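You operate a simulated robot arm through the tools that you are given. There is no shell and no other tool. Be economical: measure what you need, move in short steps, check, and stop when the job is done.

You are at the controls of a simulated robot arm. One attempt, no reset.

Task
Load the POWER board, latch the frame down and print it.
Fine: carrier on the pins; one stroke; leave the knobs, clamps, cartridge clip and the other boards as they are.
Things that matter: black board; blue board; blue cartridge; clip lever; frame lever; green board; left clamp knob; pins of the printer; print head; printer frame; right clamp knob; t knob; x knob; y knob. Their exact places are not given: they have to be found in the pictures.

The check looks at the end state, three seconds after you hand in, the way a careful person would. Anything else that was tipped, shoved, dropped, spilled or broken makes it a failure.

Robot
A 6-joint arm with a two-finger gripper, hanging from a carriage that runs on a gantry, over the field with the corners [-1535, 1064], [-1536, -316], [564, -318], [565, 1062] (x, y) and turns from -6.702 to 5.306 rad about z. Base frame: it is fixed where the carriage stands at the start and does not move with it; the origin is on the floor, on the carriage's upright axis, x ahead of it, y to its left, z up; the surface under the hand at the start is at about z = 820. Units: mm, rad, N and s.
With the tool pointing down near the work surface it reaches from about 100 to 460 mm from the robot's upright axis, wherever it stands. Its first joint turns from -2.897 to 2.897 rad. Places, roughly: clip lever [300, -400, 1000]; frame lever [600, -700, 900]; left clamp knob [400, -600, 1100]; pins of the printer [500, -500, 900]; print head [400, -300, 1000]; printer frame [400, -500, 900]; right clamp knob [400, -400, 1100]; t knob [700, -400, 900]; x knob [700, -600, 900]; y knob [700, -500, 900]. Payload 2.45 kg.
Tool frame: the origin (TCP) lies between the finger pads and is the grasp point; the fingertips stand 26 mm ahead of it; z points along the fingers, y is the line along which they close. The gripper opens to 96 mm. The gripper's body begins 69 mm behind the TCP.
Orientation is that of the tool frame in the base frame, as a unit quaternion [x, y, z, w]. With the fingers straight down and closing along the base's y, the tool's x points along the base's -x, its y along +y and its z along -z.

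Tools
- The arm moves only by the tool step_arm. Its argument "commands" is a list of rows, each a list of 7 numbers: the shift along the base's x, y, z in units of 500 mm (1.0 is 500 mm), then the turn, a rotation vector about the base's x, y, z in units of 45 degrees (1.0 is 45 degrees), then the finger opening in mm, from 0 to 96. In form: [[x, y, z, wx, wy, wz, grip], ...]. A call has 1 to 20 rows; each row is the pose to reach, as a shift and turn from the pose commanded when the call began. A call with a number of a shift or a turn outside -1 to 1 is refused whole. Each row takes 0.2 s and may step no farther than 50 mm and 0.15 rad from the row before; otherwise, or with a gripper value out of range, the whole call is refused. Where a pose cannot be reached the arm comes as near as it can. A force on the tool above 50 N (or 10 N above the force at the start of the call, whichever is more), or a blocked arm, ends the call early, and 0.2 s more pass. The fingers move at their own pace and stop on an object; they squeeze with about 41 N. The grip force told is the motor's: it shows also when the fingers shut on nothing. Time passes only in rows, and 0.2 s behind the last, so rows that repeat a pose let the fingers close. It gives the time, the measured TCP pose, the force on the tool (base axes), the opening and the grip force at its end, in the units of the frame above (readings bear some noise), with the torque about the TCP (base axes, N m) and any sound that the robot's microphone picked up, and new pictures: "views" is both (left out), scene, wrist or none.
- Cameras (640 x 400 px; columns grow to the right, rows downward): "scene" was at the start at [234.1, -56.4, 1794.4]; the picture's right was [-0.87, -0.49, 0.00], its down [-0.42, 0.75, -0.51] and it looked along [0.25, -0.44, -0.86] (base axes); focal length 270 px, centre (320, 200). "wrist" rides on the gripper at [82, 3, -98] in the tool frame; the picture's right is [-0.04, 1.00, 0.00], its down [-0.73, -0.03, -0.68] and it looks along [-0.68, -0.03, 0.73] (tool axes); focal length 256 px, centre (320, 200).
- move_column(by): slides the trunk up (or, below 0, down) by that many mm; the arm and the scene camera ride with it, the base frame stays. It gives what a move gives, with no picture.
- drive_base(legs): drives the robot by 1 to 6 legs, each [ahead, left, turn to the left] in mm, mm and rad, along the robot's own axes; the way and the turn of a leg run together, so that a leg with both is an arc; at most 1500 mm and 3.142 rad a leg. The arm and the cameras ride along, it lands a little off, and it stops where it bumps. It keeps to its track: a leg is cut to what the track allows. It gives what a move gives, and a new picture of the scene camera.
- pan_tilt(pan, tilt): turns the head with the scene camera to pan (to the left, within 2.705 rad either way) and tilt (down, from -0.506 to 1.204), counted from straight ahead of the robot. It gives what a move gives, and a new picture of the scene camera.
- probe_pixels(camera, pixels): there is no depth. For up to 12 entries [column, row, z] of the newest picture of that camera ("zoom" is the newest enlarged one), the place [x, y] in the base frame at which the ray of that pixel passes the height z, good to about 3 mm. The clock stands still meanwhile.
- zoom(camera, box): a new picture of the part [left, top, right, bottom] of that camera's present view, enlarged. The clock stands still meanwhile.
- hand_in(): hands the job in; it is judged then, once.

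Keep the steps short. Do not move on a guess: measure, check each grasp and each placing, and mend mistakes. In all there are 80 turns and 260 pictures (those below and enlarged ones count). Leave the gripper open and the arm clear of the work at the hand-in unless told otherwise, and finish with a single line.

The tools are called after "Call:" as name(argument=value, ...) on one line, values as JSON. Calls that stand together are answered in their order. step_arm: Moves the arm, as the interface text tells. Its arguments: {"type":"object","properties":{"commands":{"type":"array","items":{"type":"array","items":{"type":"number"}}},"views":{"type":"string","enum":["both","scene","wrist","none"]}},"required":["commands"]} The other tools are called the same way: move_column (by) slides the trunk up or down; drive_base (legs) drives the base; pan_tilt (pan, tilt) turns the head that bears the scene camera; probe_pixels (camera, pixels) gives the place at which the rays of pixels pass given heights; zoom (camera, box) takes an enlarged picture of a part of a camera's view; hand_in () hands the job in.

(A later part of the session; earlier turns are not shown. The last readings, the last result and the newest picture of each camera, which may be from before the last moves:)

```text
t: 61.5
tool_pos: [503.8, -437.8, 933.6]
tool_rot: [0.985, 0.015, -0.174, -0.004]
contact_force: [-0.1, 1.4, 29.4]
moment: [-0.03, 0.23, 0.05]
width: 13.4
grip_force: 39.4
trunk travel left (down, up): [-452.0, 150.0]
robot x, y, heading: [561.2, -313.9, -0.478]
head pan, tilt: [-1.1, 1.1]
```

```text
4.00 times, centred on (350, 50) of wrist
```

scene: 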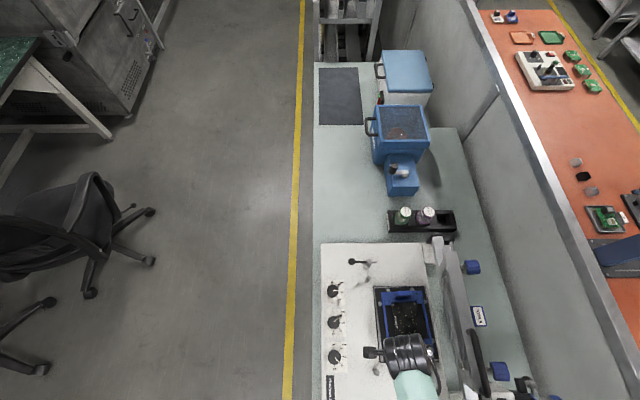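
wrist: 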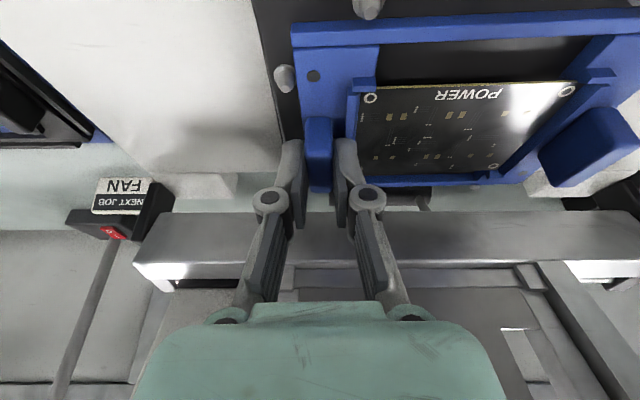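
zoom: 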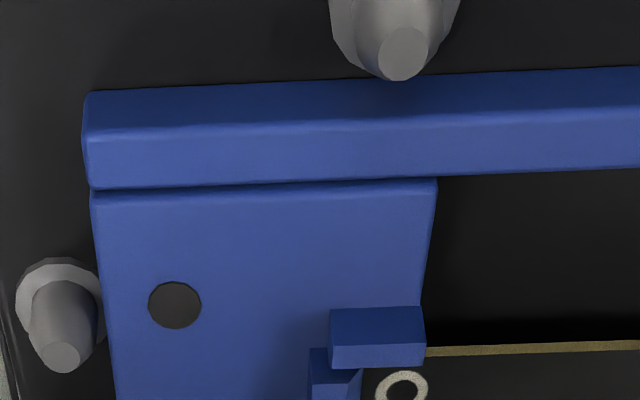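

It's seated: 29 N upward at TCP ≈ 936, all pegs standing outside the rim. I'll release and rise.

Call:
step_arm(commands=[[0, 0, 0.004, 0, 0, 0, 0], [0, 0, 0.004, 0, 0, 0, 16], [0, 0, 0.004, 0, 0, 0, 30], [0, 0, 0.004, 0, 0, 0, 30], [0.01, 0, 0.03, 0, 0, 0, 30], [0.03, 0, 0.1, 0, 0, 0, 30], [0.06, 0, 0.15, 0, 0, 0, 30]], views="both")

Call:
zoom(camera="scene", box=[360, 280, 450, 370])

Call:
zoom(camera="wrist", box=[250, 0, 570, 200])

```text
t: 63.0
tool_pos: [533.8, -436.1, 1007.7]
tool_rot: [0.985, 0.016, -0.172, -0.004]
contact_force: [0.1, -0.6, 0.6]
moment: [0.02, 0.02, 0.01]
width: 30.3
grip_force: 0.0
trunk travel left (down, up): [-452.0, 150.0]
robot x, y, heading: [560.9, -317.6, -0.479]
head pan, tilt: [-1.1, 1.1]
```

scene: 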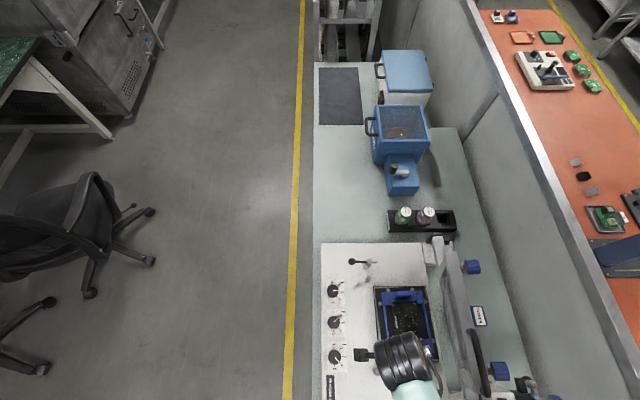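
wrist: 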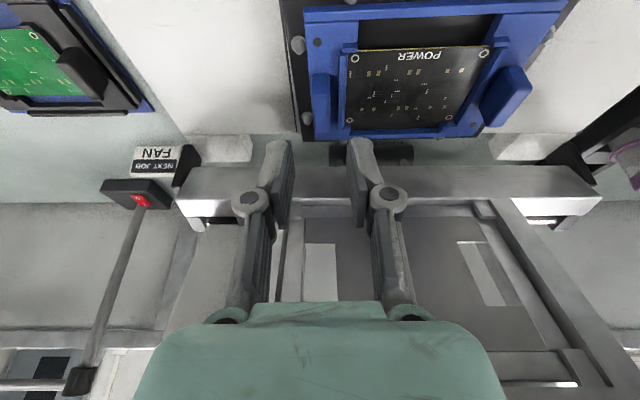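

```text
4.44 times, centred on (405, 325) of scene
```

zoom: 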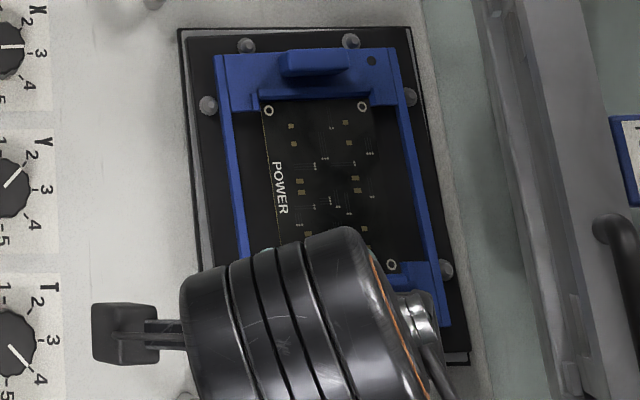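

```text
2.00 times, centred on (410, 100) of wrist
```

zoom: 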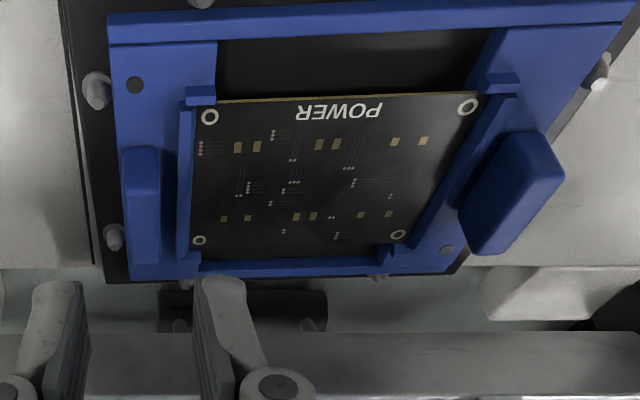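

The carrier lies flat within all the pegs. Next comes closing the frame, and I need the handle's exact place. I'll raise the trunk 150 (clear of everything) and swing the arm aside for a view.

Call:
move_column(by=150)

Call:
step_arm(commands=[[0.09, 0, 0, 0, -0.15, 0, 30], [0.17, -0.03, 0, 0, -0.3, 0, 30], [0.23, -0.08, 0, 0, -0.43, 0, 30], [0.27, -0.15, 0, 0, -0.43, 0, 30], [0.27, -0.23, 0, 0, -0.43, 0, 30]], views="both")

Call:
zoom(camera="scene", box=[370, 220, 540, 400])

```text
t: 64.8
tool_pos: [534.5, -437.4, 1156.9]
tool_rot: [0.985, 0.014, -0.174, -0.005]
contact_force: [0.5, 0.4, 0.1]
moment: [0.02, -0.01, -0.04]
width: 29.8
grip_force: 0.0
trunk travel left (down, up): [-602.0, 0.0]
robot x, y, heading: [565.5, -314.8, -0.473]
head pan, tilt: [-1.1, 1.1]
```

```text
t: 66.0
tool_pos: [669.0, -552.3, 1157.9]
tool_rot: [1.0, 0.016, -0.006, -0.002]
contact_force: [-0.9, -0.2, -0.3]
moment: [0.01, -0.03, 0.01]
width: 30.1
grip_force: 0.1
trunk travel left (down, up): [-602.0, 0.0]
robot x, y, heading: [566.4, -314.3, -0.478]
head pan, tilt: [-1.1, 1.1]
```

scene: 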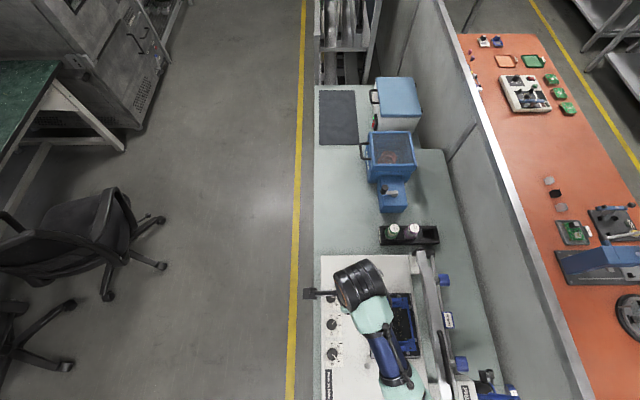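
wrist: 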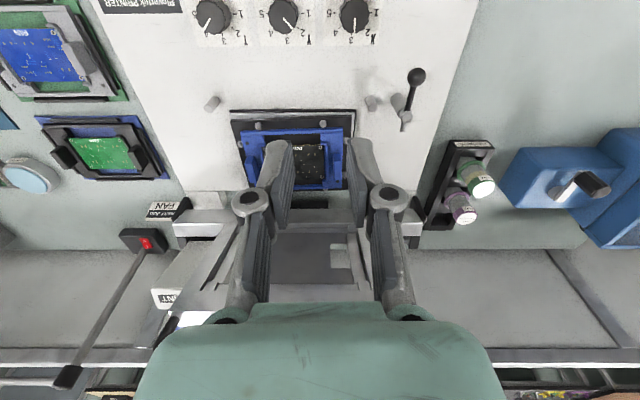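

```text
2.22 times, centred on (455, 310) of scene
```

zoom: 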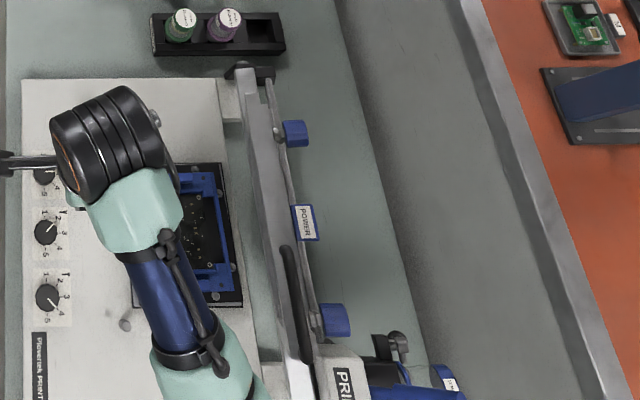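

I'll triangulate the handle: its −y end is now at (439,330), and it was at (470,330) in the earlier, lower view.

Call:
probe_pixels(camera="scene", pixels=[[439.2, 330.3, 1100], [439.2, 330.3, 1150], [439.2, 330.3, 1200], [447.3, 381, 1100], [447.3, 381, 1150], [447.3, 381, 1200], [441, 281, 1100], [459, 364, 1100], [444, 320, 1100]])

Call:
zoom(camera="scene", box=[410, 300, 490, 400])

```text
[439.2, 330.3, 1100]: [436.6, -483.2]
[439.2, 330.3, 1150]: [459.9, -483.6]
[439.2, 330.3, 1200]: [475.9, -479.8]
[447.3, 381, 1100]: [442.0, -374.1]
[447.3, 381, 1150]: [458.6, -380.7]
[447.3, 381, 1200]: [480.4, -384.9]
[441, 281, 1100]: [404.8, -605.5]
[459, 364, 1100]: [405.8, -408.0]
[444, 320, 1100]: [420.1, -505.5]
```

```text
4.00 times, centred on (450, 350) of scene
```

zoom: 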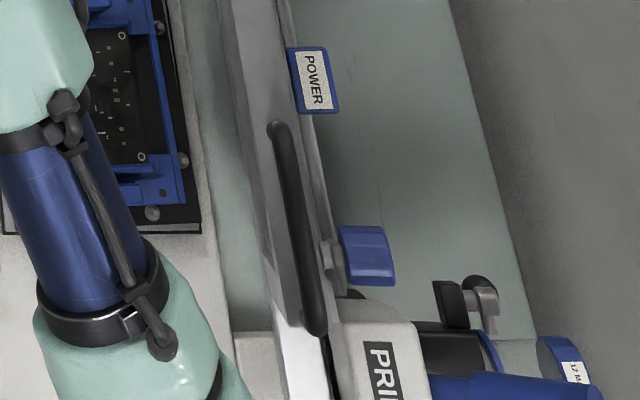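

The handle bar is at about x 467, z 1168, y −480 to −382, so the frame leans toward +x. Before planning the arc I'll measure knobs, posts, lever and hinge.

Call:
zoom(camera="wrist", box=[170, 170, 450, 345])

Call:
zoom(camera="wrist", box=[180, 0, 460, 150])

Call:
probe_pixels(camera="wrist", pixels=[[213, 17, 890], [284, 15, 890], [356, 14, 890], [212, 104, 890], [371, 104, 890], [416, 76, 925], [406, 117, 925], [230, 115, 880], [355, 112, 880]])

```text
2.29 times, centred on (310, 258) of wrist
```

zoom: 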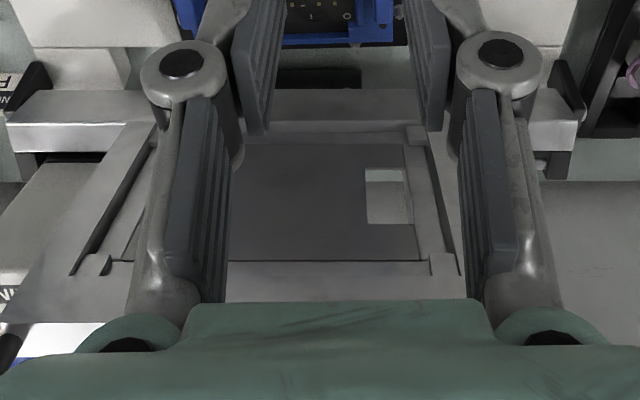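

```text
2.29 times, centred on (320, 75) of wrist
```

zoom: 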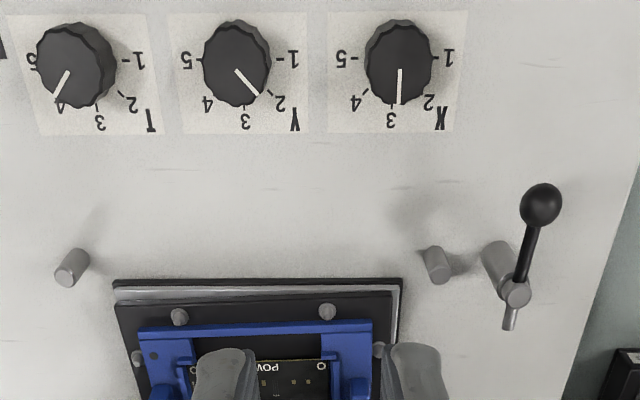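

```text
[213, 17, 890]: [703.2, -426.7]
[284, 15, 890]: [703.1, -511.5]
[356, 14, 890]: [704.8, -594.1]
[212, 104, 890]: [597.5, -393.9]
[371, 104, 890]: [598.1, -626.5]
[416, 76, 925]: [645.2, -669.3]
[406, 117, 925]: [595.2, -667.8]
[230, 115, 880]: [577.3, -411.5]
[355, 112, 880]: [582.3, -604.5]
```

The knobs sit at x≈703, the posts at x≈597, and the lever pivot at (595,-668). I'll drive the base 165 mm in +y for a comfortable reach, then turn the tool 90° so the fingers close along x across the handle bar.

Call:
drive_base(legs=[[-76, 146, 0]])

Call:
step_arm(commands=[[0, 0, 0, 0, 0, 0.18, 50], [0, 0, 0, 0, 0, 0.36, 50], [0, 0, 0, 0, 0, 0.54, 50], [0, 0, 0, 0, 0, 0.72, 50], [0, 0, 0, 0, 0, 0.9, 50], [0, 0, 0, 0, 0, 0.96, 50]], views="none")

Call:
step_arm(commands=[[0, 0, 0, 0, 0, 0.18, 50], [0, 0, 0, 0, 0, 0.36, 50], [0, 0, 0, 0, 0, 0.54, 50], [0, 0, 0, 0, 0, 0.72, 50], [0, 0, 0, 0, 0, 0.9, 50], [0, 0, 0, 0, 0, 1.0, 50]], views="both")

```text
t: 67.4
tool_pos: [670.7, -388.0, 1159.1]
tool_rot: [1.0, 0.015, -0.006, -0.001]
contact_force: [-0.1, -0.3, -0.1]
moment: [0.04, 0.0, 0.0]
width: 30.1
grip_force: 0.0
trunk travel left (down, up): [-602.0, 0.0]
robot x, y, heading: [565.3, -151.9, -0.476]
head pan, tilt: [-1.1, 1.1]
```

scene: 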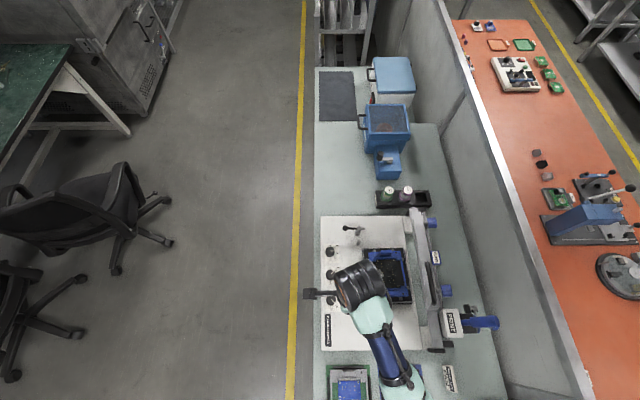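

```text
t: 68.8
tool_pos: [670.4, -389.2, 1156.7]
tool_rot: [0.923, 0.385, -0.005, 0.002]
contact_force: [-0.2, 0.9, -0.1]
moment: [-0.01, -0.03, 0.01]
width: 50.0
grip_force: 0.1
trunk travel left (down, up): [-602.0, 0.0]
robot x, y, heading: [563.3, -151.7, -0.476]
head pan, tilt: [-1.1, 1.1]
```

```text
t: 70.2
tool_pos: [670.8, -389.9, 1158.0]
tool_rot: [0.706, 0.708, -0.005, 0.004]
contact_force: [0.4, 0.7, -0.7]
moment: [0.0, 0.03, -0.01]
width: 50.2
grip_force: 0.0
trunk travel left (down, up): [-602.0, 0.0]
robot x, y, heading: [567.4, -152.5, -0.477]
head pan, tilt: [-1.1, 1.1]
```

scene: 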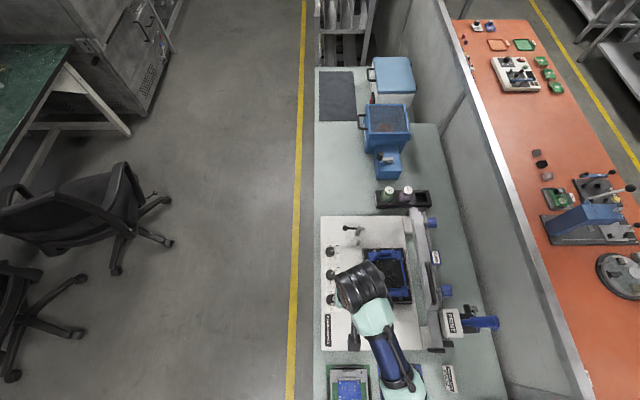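
wrist: 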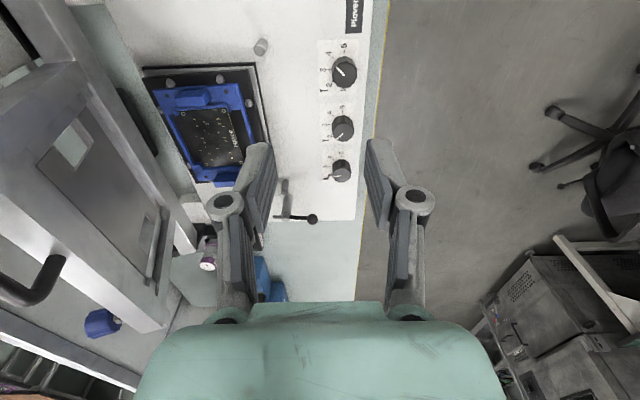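

Good view. I'll zoom both to refine the handle position.

Call:
zoom(camera="scene", box=[390, 200, 510, 360])

Call:
zoom(camera="wrist", box=[0, 150, 240, 400])

```text
2.50 times, centred on (450, 280) of scene
```

zoom: 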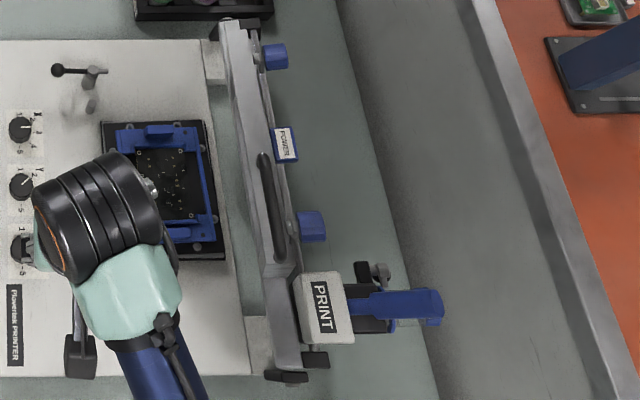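

```text
1.60 times, centred on (120, 275) of wrist
```

zoom: 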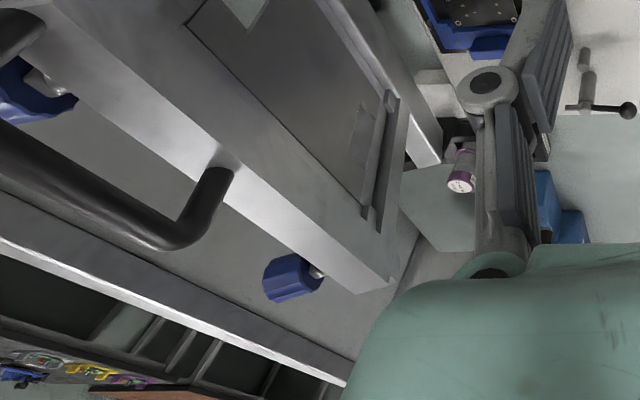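

Call:
probe_pixels(camera="scene", pixels=[[426.8, 263.2, 1150], [426.8, 263.2, 1180], [434.4, 303.2, 1150], [434.4, 303.2, 1180]])

Call:
probe_pixels(camera="wrist", pixels=[[36, 300, 1150], [36, 300, 1170], [36, 300, 1190], [61, 258, 1100], [61, 258, 1120], [61, 258, 1140], [40, 275, 1150], [10, 255, 1150], [10, 255, 1170]])

```text
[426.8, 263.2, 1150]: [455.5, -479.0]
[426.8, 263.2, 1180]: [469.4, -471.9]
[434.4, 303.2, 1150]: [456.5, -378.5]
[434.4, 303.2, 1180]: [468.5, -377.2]
```

```text
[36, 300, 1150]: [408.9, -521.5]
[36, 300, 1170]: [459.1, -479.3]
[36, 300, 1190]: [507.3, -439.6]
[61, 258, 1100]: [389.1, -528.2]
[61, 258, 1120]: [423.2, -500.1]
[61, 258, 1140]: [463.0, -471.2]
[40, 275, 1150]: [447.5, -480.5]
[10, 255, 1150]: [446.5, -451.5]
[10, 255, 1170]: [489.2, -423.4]
```

The handle bar is at (466, y −476..−377, 1171), with the hinge near (400,905). I'll approach it with the hand leaning 40° toward +x, fingers open, first to a stand-off.

Call:
step_arm(commands=[[-0.02, -0.03, 0, 0, 0.15, 0, 50], [-0.04, -0.06, 0, 0, 0.3, 0, 50], [-0.07, -0.09, 0.02, 0, 0.45, 0, 50], [-0.11, -0.126, 0.04, 0, 0.6, 0, 50], [-0.15, -0.126, 0.06, 0, 0.75, 0, 50], [-0.2, -0.126, 0.08, 0, 0.9, 0, 50], [-0.22, -0.126, 0.1, 0, 0.9, 0, 50]], views="both")

```text
t: 71.8
tool_pos: [536.8, -463.2, 1176.8]
tool_rot: [0.66, 0.666, -0.25, -0.241]
contact_force: [0.0, 0.1, -0.1]
moment: [-0.03, 0.0, 0.0]
width: 50.0
grip_force: 0.1
out of reach, approached as far as the arm can: row 2, 3, 4, 5, 6, 7
trunk travel left (down, up): [-602.0, 0.0]
robot x, y, heading: [567.0, -150.2, -0.482]
head pan, tilt: [-1.1, 1.1]
```

scene: 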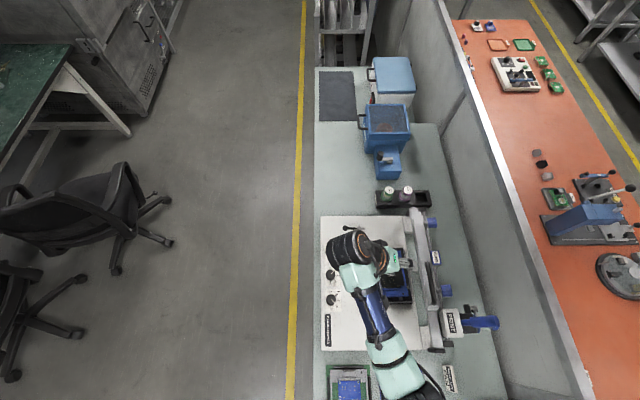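
wrist: 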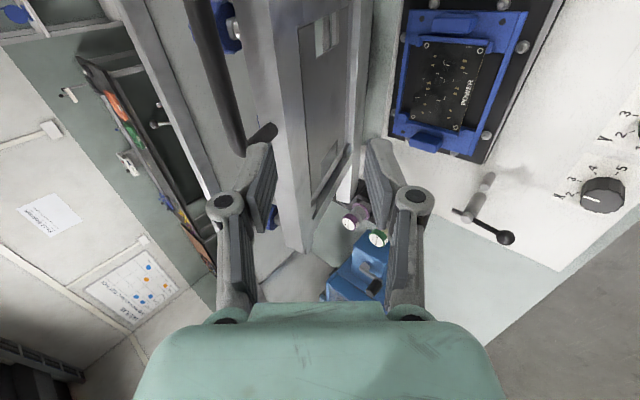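

The arm is at its height limit. Leaning the hand further (60°) lowers the wrist, so I'll try that here.

Call:
step_arm(commands=[[0, 0.01, 0, 0, 0.15, 0, 50], [0, 0.02, 0, 0, 0.3, 0, 50], [0, 0.02, 0, 0, 0.43, 0, 50], [0, 0.02, 0.02, 0, 0.43, 0, 50], [0, 0.02, 0.04, 0, 0.43, 0, 50]], views="both")

```text
t: 73.0
tool_pos: [521.2, -463.8, 1185.4]
tool_rot: [0.61, 0.615, -0.357, -0.35]
contact_force: [0.3, 0.5, -1.1]
moment: [0.0, -0.01, 0.01]
width: 49.9
grip_force: 0.1
out of reach, approached as far as the arm can: row 1, 2, 3, 4, 5
trunk travel left (down, up): [-602.0, 0.0]
robot x, y, heading: [563.8, -148.8, -0.476]
head pan, tilt: [-1.1, 1.1]
```

scene: 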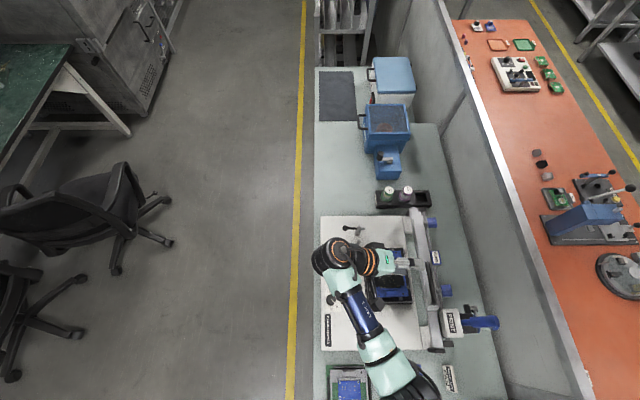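
wrist: 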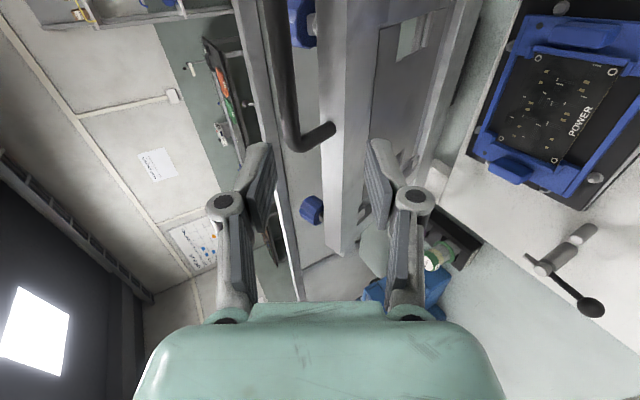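

The tilt is at 60° and the bar lies between the fingers' planes. I'll move straight in −x by 22 mm and look.

Call:
step_arm(commands=[[-0.02, 0.01, 0, 0, 0, 0, 50], [-0.044, 0.02, 0, 0, 0, 0, 50], [-0.044, 0.02, 0, 0, 0, 0, 50]], views="wrist")

Call:
zoom(camera="wrist", box=[200, 0, 460, 240])

```text
t: 73.8
tool_pos: [499.2, -453.1, 1185.4]
tool_rot: [0.61, 0.615, -0.357, -0.35]
contact_force: [-0.2, -0.4, 1.2]
moment: [-0.01, 0.02, 0.01]
width: 50.0
grip_force: 0.1
trunk travel left (down, up): [-602.0, 0.0]
robot x, y, heading: [564.9, -151.3, -0.477]
head pan, tilt: [-1.1, 1.1]
```

wrist: 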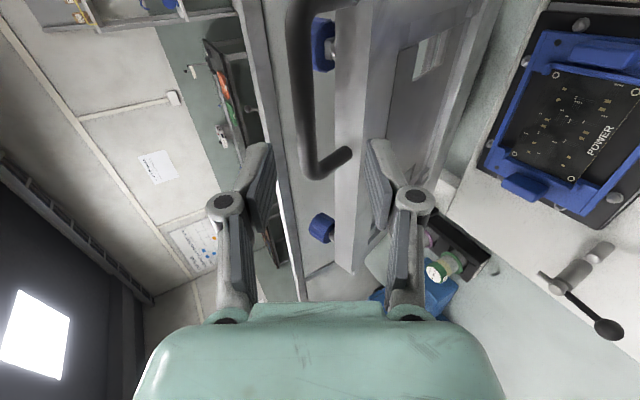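

```text
1.67 times, centred on (330, 120) of wrist
```

zoom: 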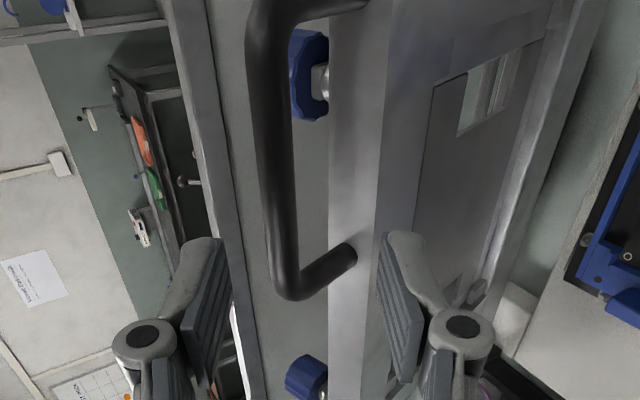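

The bar now sits in front of the fingertips, slightly left of centre. I'll advance to put it between the tips with a 34 mm opening.

Call:
step_arm(commands=[[-0.01, 0, 0.006, 0, 0, 0, 36], [-0.02, 0, 0.002, 0, 0, 0, 34], [-0.03, 0, -0.003, 0, 0, 0, 34], [-0.037, 0, -0.007, 0, 0, 0, 34]], views="wrist")

Call:
zoom(camera="wrist", box=[200, 0, 460, 240])

```text
t: 74.8
tool_pos: [480.7, -452.6, 1183.0]
tool_rot: [0.61, 0.615, -0.357, -0.35]
contact_force: [-0.4, -0.4, -0.9]
moment: [0.0, -0.02, 0.0]
width: 34.0
grip_force: 0.1
trunk travel left (down, up): [-602.0, 0.0]
robot x, y, heading: [561.2, -150.2, -0.479]
head pan, tilt: [-1.1, 1.1]
```

wrist: 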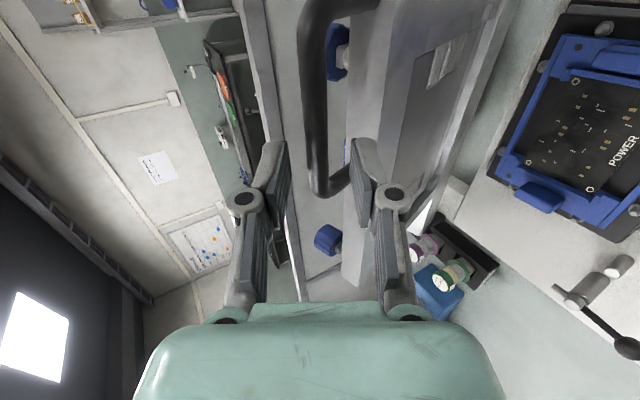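

```text
1.67 times, centred on (330, 120) of wrist
```

zoom: 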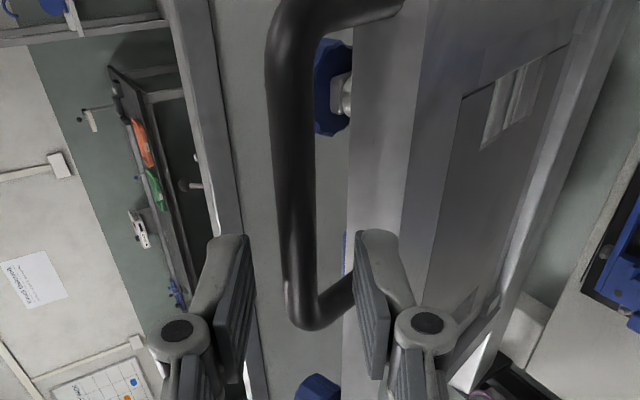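

The bar is centred between the tips. I'll close on it.

Call:
step_arm(commands=[[0, 0, 0, 0, 0, 0, 14], [0, 0, 0, 0, 0, 0, 0], [0, 0, 0, 0, 0, 0, 0]], views="wrist")

```text
t: 75.6
tool_pos: [480.8, -452.8, 1183.2]
tool_rot: [0.61, 0.614, -0.358, -0.35]
contact_force: [-0.4, 0.9, 4.0]
moment: [-0.59, 0.11, -0.36]
width: 11.6
grip_force: 39.1
trunk travel left (down, up): [-602.0, 0.0]
robot x, y, heading: [565.5, -154.1, -0.475]
head pan, tilt: [-1.1, 1.1]
```

wrist: 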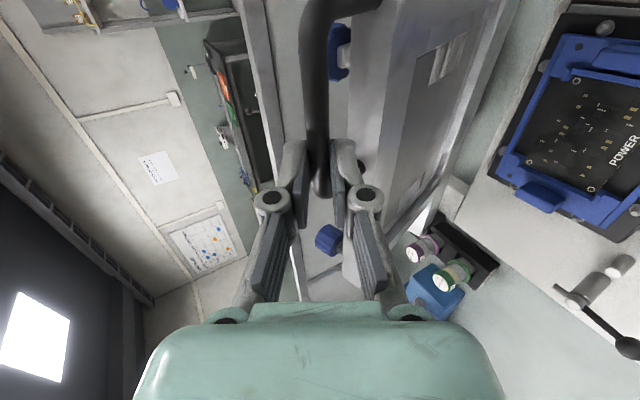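

Gripped (11.6 mm bar). I'll swing the first 10° of the arc about the estimated hinge and watch the forces.

Call:
step_arm(commands=[[0.018, 0, -0.004, 0, -0.036, 0, 0], [0.0362, 0, -0.0086, 0, -0.071, 0, 0], [0.0538, 0, -0.014, 0, -0.104, 0, 0], [0.0714, 0, -0.0198, 0, -0.14, 0, 0], [0.0886, 0, -0.0266, 0, -0.176, 0, 0]], views="both")

```text
t: 76.8
tool_pos: [521.6, -452.5, 1169.5]
tool_rot: [0.633, 0.637, -0.313, -0.308]
contact_force: [-15.3, -7.5, -27.0]
moment: [-0.84, -0.25, -0.36]
width: 11.9
grip_force: 38.8
trunk travel left (down, up): [-602.0, 0.0]
robot x, y, heading: [563.1, -153.1, -0.479]
head pan, tilt: [-1.1, 1.1]
```

scene: 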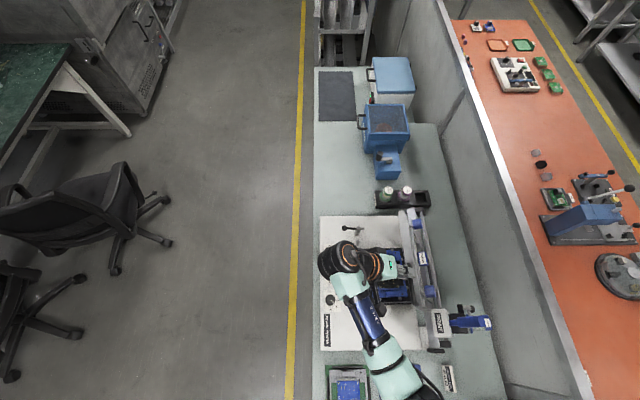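
wrist: 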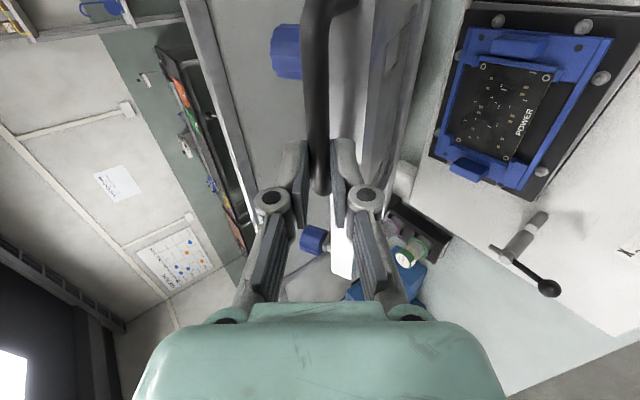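

The frame follows; the 31 N inward pull says the hinge lies a bit further −x. I'll correct the arc centre to (378,903) and continue 10°.

Call:
step_arm(commands=[[0.0016, 0, -0.0084, 0, -0.013, 0, 0], [0.0182, 0, -0.0172, 0, -0.049, 0, 0], [0.0346, 0, -0.0266, 0, -0.087, 0, 0], [0.0506, 0, -0.0366, 0, -0.124, 0, 0], [0.0662, 0, -0.0474, 0, -0.16, 0, 0]], views="none")

```text
t: 78.0
tool_pos: [558.1, -452.3, 1144.2]
tool_rot: [0.651, 0.656, -0.273, -0.266]
contact_force: [-1.9, 3.0, -1.7]
moment: [-0.25, 0.11, -0.15]
width: 11.3
grip_force: 38.6
trunk travel left (down, up): [-602.0, 0.0]
robot x, y, heading: [561.9, -150.4, -0.478]
head pan, tilt: [-1.1, 1.1]
```

Forces are near zero, so the arc centre is right. I'll continue down to 30°, in two parts.

Call:
step_arm(commands=[[0.0224, 0, -0.017, 0, -0.056, 0, 0], [0.044, 0, -0.0354, 0, -0.111, 0, 0], [0.0644, 0, -0.0548, 0, -0.167, 0, 0], [0.0836, 0, -0.0756, 0, -0.222, 0, 0]], views="wrist")

```text
t: 79.0
tool_pos: [599.6, -452.9, 1108.0]
tool_rot: [0.673, 0.676, -0.217, -0.208]
contact_force: [-3.9, 1.7, -4.2]
moment: [0.27, 0.12, 0.19]
width: 11.8
grip_force: 39.2
trunk travel left (down, up): [-602.0, 0.0]
robot x, y, heading: [563.6, -148.5, -0.475]
head pan, tilt: [-1.1, 1.1]
```

wrist: 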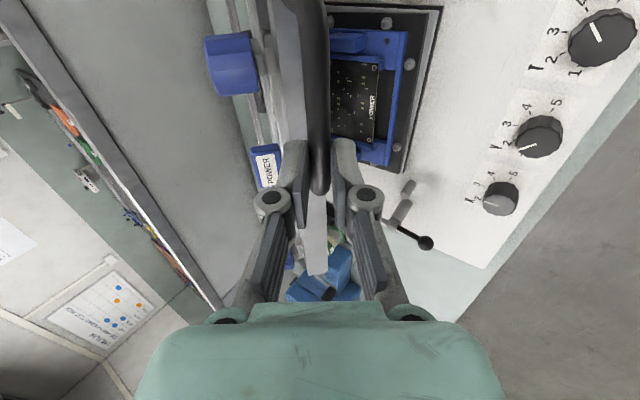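

Call:
step_arm(commands=[[0.018, 0, -0.0218, 0, -0.056, 0, 0], [0.035, 0, -0.0446, 0, -0.111, 0, 0], [0.0504, 0, -0.0684, 0, -0.167, 0, 0], [0.0646, 0, -0.0932, 0, -0.222, 0, 0], [0.0774, 0, -0.119, 0, -0.278, 0, 0], [0.0888, 0, -0.1452, 0, -0.333, 0, 0], [0.0988, 0, -0.1722, 0, -0.389, 0, 0], [0.1074, 0, -0.2, 0, -0.442, 0, 0]], views="both")

```text
t: 80.8
tool_pos: [654.7, -453.0, 1007.8]
tool_rot: [0.701, 0.702, -0.096, -0.087]
contact_force: [0.4, 0.0, -0.9]
moment: [0.05, -0.02, -0.03]
width: 0.2
grip_force: 28.8
trunk travel left (down, up): [-602.0, 0.0]
robot x, y, heading: [565.4, -152.5, -0.483]
head pan, tilt: [-1.1, 1.1]
```

scene: 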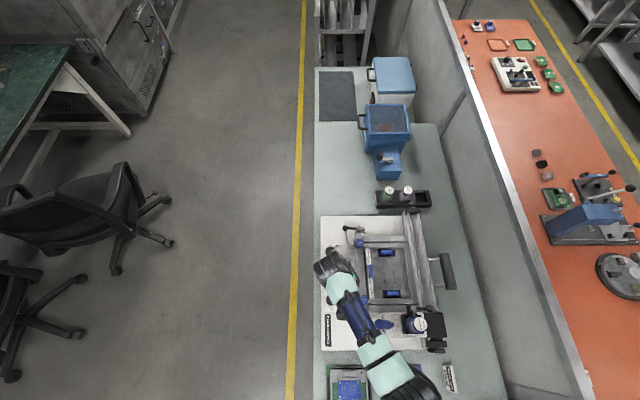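
wrist: 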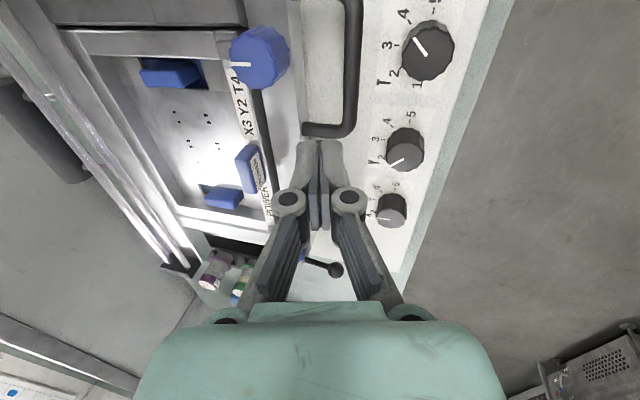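

The bar slipped out near the end and the frame settled closed by itself. I'll check the state closely.

Call:
zoom(camera="scene", box=[320, 205, 480, 365])

Call:
zoom(camera="wrist", box=[60, 0, 480, 290])

```text
2.50 times, centred on (400, 285) of scene
```

zoom: 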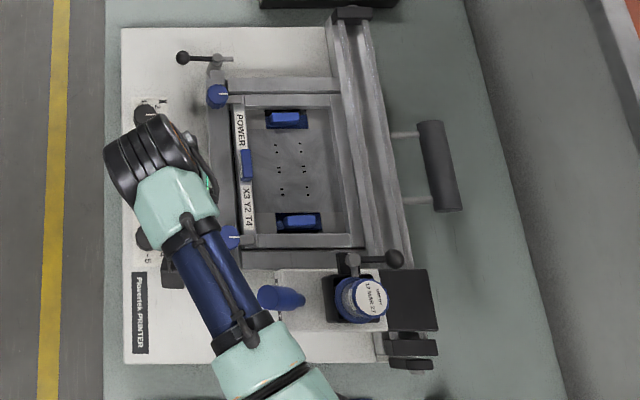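

```text
1.38 times, centred on (270, 145) of wrist
```

zoom: 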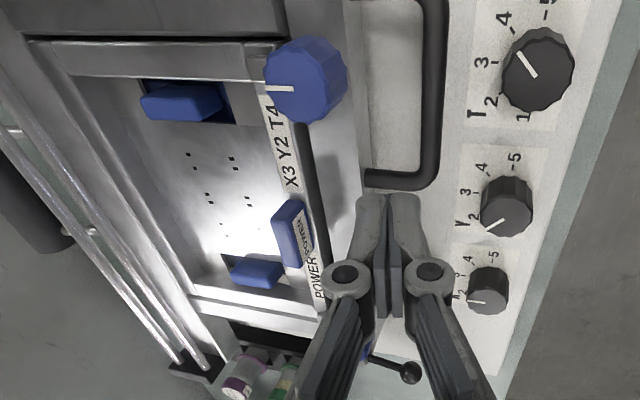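

The frame is closed with both fins through the stencil windows, and the knobs look unchanged. Next the latch lever, so I'll look closely.

Call:
zoom(camera="scene", box=[330, 210, 390, 255])

Call:
zoom(camera="wrist", box=[290, 220, 370, 300])

Call:
step_arm(commands=[[0, -0.06, 0.05, 0, -0.15, 0, 40], [0, -0.12, 0.1, 0, -0.25, 0, 40], [0, -0.16, 0.14, 0, -0.25, 0, 40]], views="both")

```text
8.89 times, centred on (360, 232) of scene
```

zoom: 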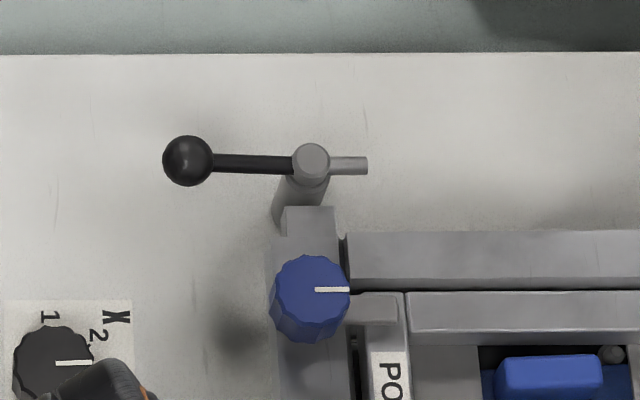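

```text
5.00 times, centred on (330, 260) of wrist
```

zoom: 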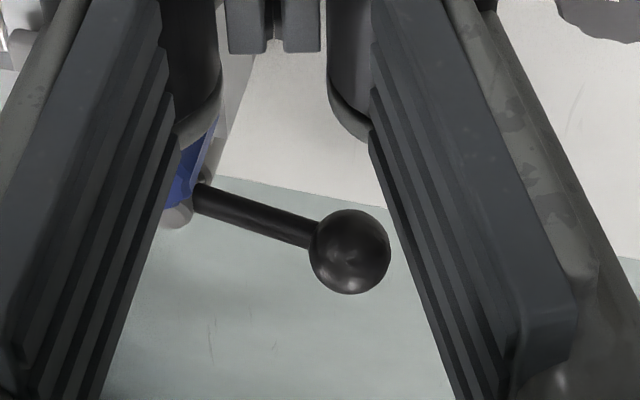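

```text
t: 81.6
tool_pos: [653.6, -530.8, 1078.9]
tool_rot: [0.706, 0.707, -0.028, -0.018]
contact_force: [0.6, 0.2, -0.4]
moment: [-0.04, -0.01, 0.0]
width: 40.1
grip_force: 0.0
trunk travel left (down, up): [-602.0, 0.0]
robot x, y, heading: [565.2, -153.1, -0.472]
head pan, tilt: [-1.1, 1.1]
```

scene: 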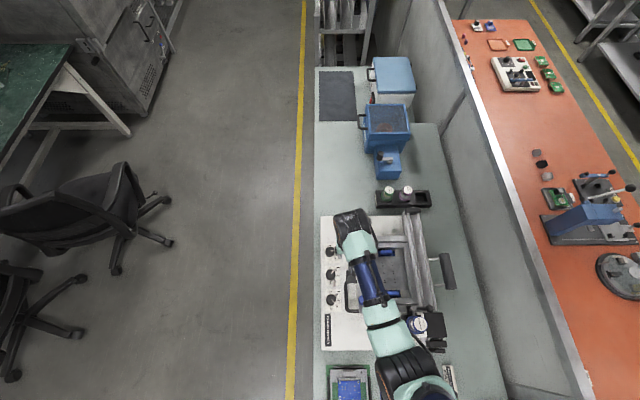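
wrist: 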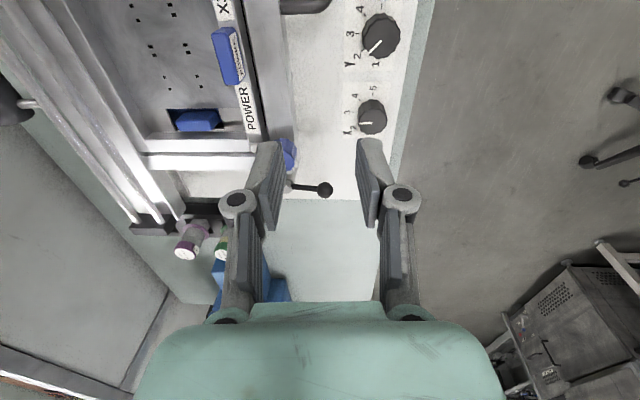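

The lever's short tongue points −x while the frame's corner tab lies on its +y side. So the ball (now at +x) has to swing clockwise to −y, putting the tongue over the tab. I'll drive the base back south for reach and measure the ball.

Call:
drive_base(legs=[[76, -146, 0]])

Call:
step_arm(commands=[[0, 0.08, 0, 0, -0.06, 0, 0], [0, 0.13, -0.04, 0, -0.06, 0, 0]], views="both")

Call:
zoom(camera="wrist", box=[230, 60, 400, 200])

```text
t: 83.1
tool_pos: [653.4, -695.9, 1076.3]
tool_rot: [0.707, 0.706, -0.027, -0.019]
contact_force: [0.2, 0.2, 0.1]
moment: [0.0, -0.01, 0.01]
width: 40.1
grip_force: 0.1
trunk travel left (down, up): [-602.0, 0.0]
robot x, y, heading: [562.9, -317.3, -0.477]
head pan, tilt: [-1.1, 1.1]
```

scene: 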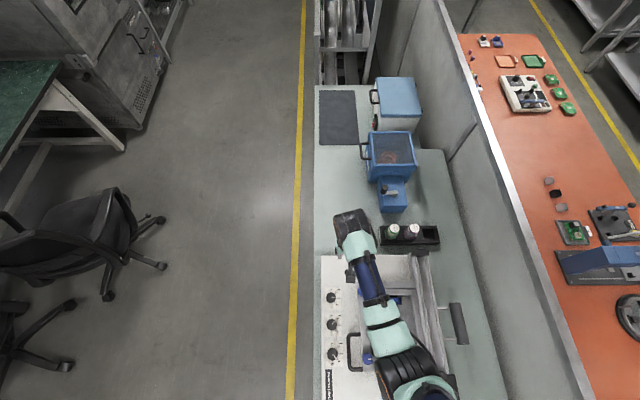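

```text
t: 83.7
tool_pos: [653.8, -629.8, 1058.7]
tool_rot: [0.708, 0.707, -0.011, -0.002]
contact_force: [0.5, -0.8, 0.0]
moment: [0.0, 0.0, -0.04]
width: 0.2
grip_force: 28.8
trunk travel left (down, up): [-602.0, 0.0]
robot x, y, heading: [562.0, -318.2, -0.481]
head pan, tilt: [-1.1, 1.1]
```

scene: 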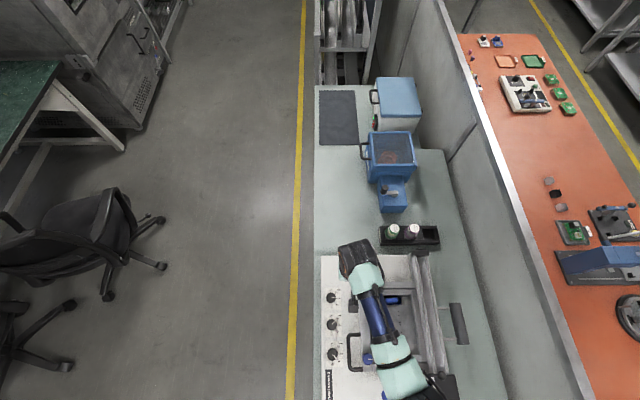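
wrist: 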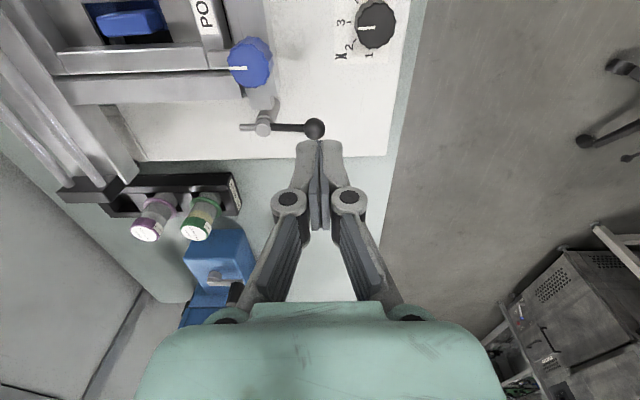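

```text
2.86 times, centred on (315, 130) of wrist
```

zoom: 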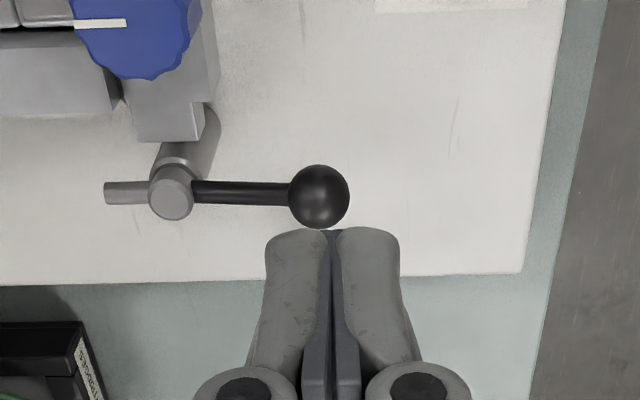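

Call:
probe_pixels(camera="wrist", pixels=[[314.6, 128.6, 910], [314.6, 128.6, 925], [314.6, 128.6, 940], [262.8, 128.3, 910], [262.8, 128.3, 925], [262.8, 128.3, 940], [279, 88, 910], [250, 62, 920], [268, 112, 900]])

```text
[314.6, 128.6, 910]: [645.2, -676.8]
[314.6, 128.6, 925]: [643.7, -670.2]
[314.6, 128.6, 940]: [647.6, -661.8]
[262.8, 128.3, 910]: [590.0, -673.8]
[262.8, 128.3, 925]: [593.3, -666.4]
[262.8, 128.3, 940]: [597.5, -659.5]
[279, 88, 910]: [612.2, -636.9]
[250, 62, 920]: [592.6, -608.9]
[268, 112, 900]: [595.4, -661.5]
```

The ball is at (645,-671,922), the pivot at (593,-668). I'll lower closed fingers to the +y side of the ball.

Call:
step_arm(commands=[[-0.012, 0, -0.08, 0, 0, 0, 0], [-0.012, -0.02, -0.16, 0, 0, 0, 0], [-0.012, -0.024, -0.22, 0, 0, 0, 0], [-0.012, -0.026, -0.241, 0, 0, 0, 0]], views="wrist")

```text
t: 84.7
tool_pos: [649.2, -644.2, 936.0]
tool_rot: [0.707, 0.707, -0.011, -0.002]
contact_force: [0.4, -0.3, 0.5]
moment: [-0.03, -0.03, -0.01]
width: 0.1
grip_force: 28.6
trunk travel left (down, up): [-602.0, 0.0]
robot x, y, heading: [563.2, -313.1, -0.477]
head pan, tilt: [-1.1, 1.1]
```

wrist: 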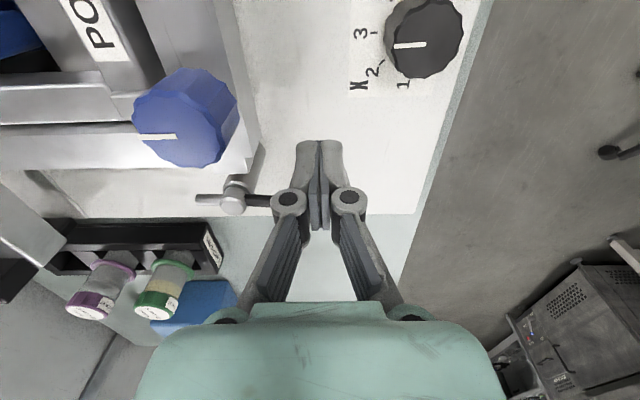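

The ball is just behind the fingertips. I'll push along the arc to about 50°, watching the force.

Call:
step_arm(commands=[[0, -0.01, 0, 0, 0, 0, 0], [0.001, -0.022, 0, 0, 0, 0, 0], [0.002, -0.0344, 0, 0, 0, 0, 0], [0.002, -0.05, 0, 0, 0, 0, 0], [0.002, -0.064, 0, 0, 0, 0, 0], [-0.001, -0.078, 0, 0, 0, 0, 0], [-0.0054, -0.0924, 0, 0, 0, 0, 0]], views="both")

Call:
zoom(camera="wrist", box=[180, 120, 360, 260])

```text
t: 86.3
tool_pos: [644.5, -690.3, 937.7]
tool_rot: [0.707, 0.707, -0.011, -0.002]
contact_force: [-0.3, -0.3, -0.4]
moment: [-0.03, 0.02, 0.01]
width: 0.0
grip_force: 28.5
trunk travel left (down, up): [-602.0, 0.0]
robot x, y, heading: [563.1, -311.8, -0.475]
head pan, tilt: [-1.1, 1.1]
```

scene: 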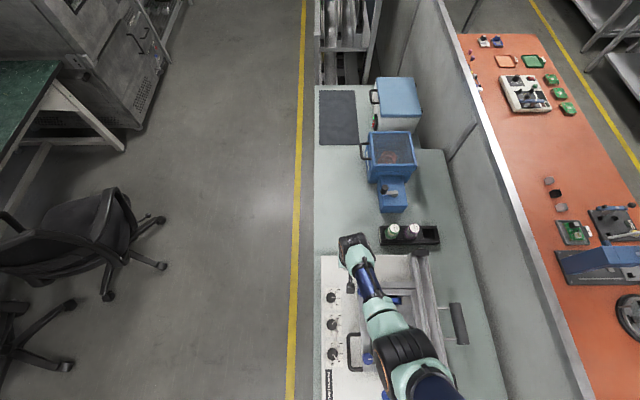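
wrist: 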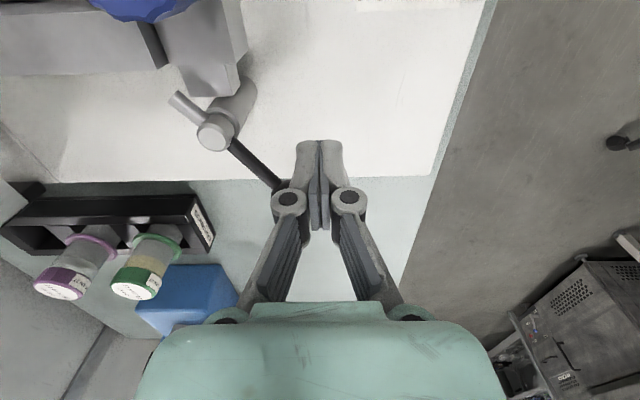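

```text
2.86 times, centred on (270, 190) of wrist
```

zoom: 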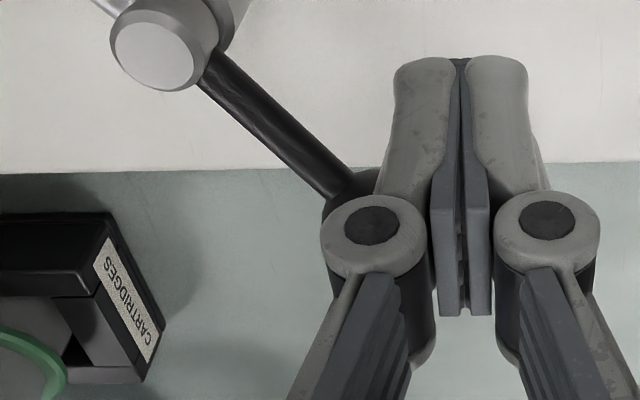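

The lever turns freely and the tongue heads for the tab. I'll continue to 90°.

Call:
step_arm(commands=[[-0.006, -0.014, 0, 0, 0, 0, 0], [-0.0146, -0.0256, 0, 0, 0, 0, 0], [-0.024, -0.037, 0, 0, 0, 0, 0], [-0.0352, -0.0466, 0, 0, 0, 0, 0], [-0.0518, -0.0574, 0, 0, 0, 0, 0], [-0.0606, -0.0616, 0, 0, 0, 0, 0]], views="wrist")

Call:
zoom(camera="wrist", box=[180, 50, 360, 210])

```text
t: 87.7
tool_pos: [614.8, -720.7, 937.5]
tool_rot: [0.706, 0.708, -0.01, -0.003]
contact_force: [2.3, 1.5, 0.4]
moment: [0.01, -0.04, 0.01]
width: 0.1
grip_force: 28.7
trunk travel left (down, up): [-602.0, 0.0]
robot x, y, heading: [563.6, -317.0, -0.475]
head pan, tilt: [-1.1, 1.1]
```

wrist: 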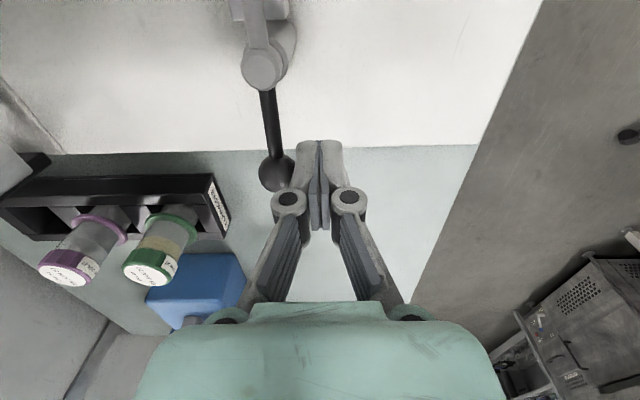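

```text
2.50 times, centred on (270, 130) of wrist
```

zoom: 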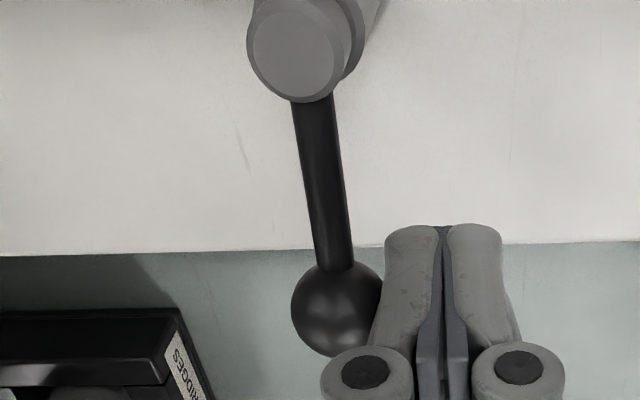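

The lever is about perpendicular now. I'll back off and look at the tongue over the tab.

Call:
step_arm(commands=[[0.03, 0, 0, 0, 0, 0, 0], [0.04, 0.02, 0.08, 0, 0, 0, 0], [0.04, 0.1, 0.15, 0, 0, 0, 0], [0.04, 0.18, 0.2, 0, 0, 0, 0], [0.04, 0.26, 0.24, 0, 0, 0, 0]], views="both")

Call:
zoom(camera="wrist", box=[200, 90, 340, 190])

```text
refused: row 3 steps farther than a row can; nothing moved
```

```text
4.00 times, centred on (270, 140) of wrist
```

zoom: 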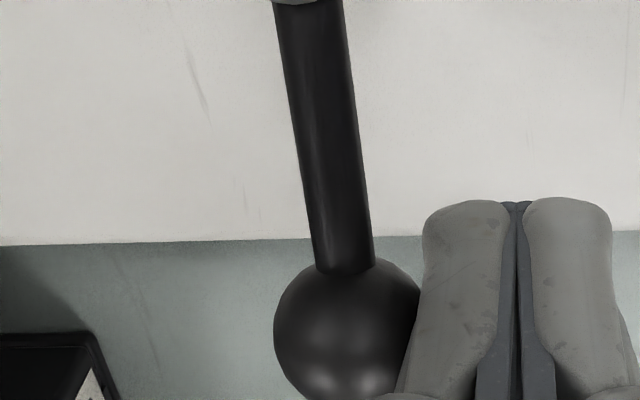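

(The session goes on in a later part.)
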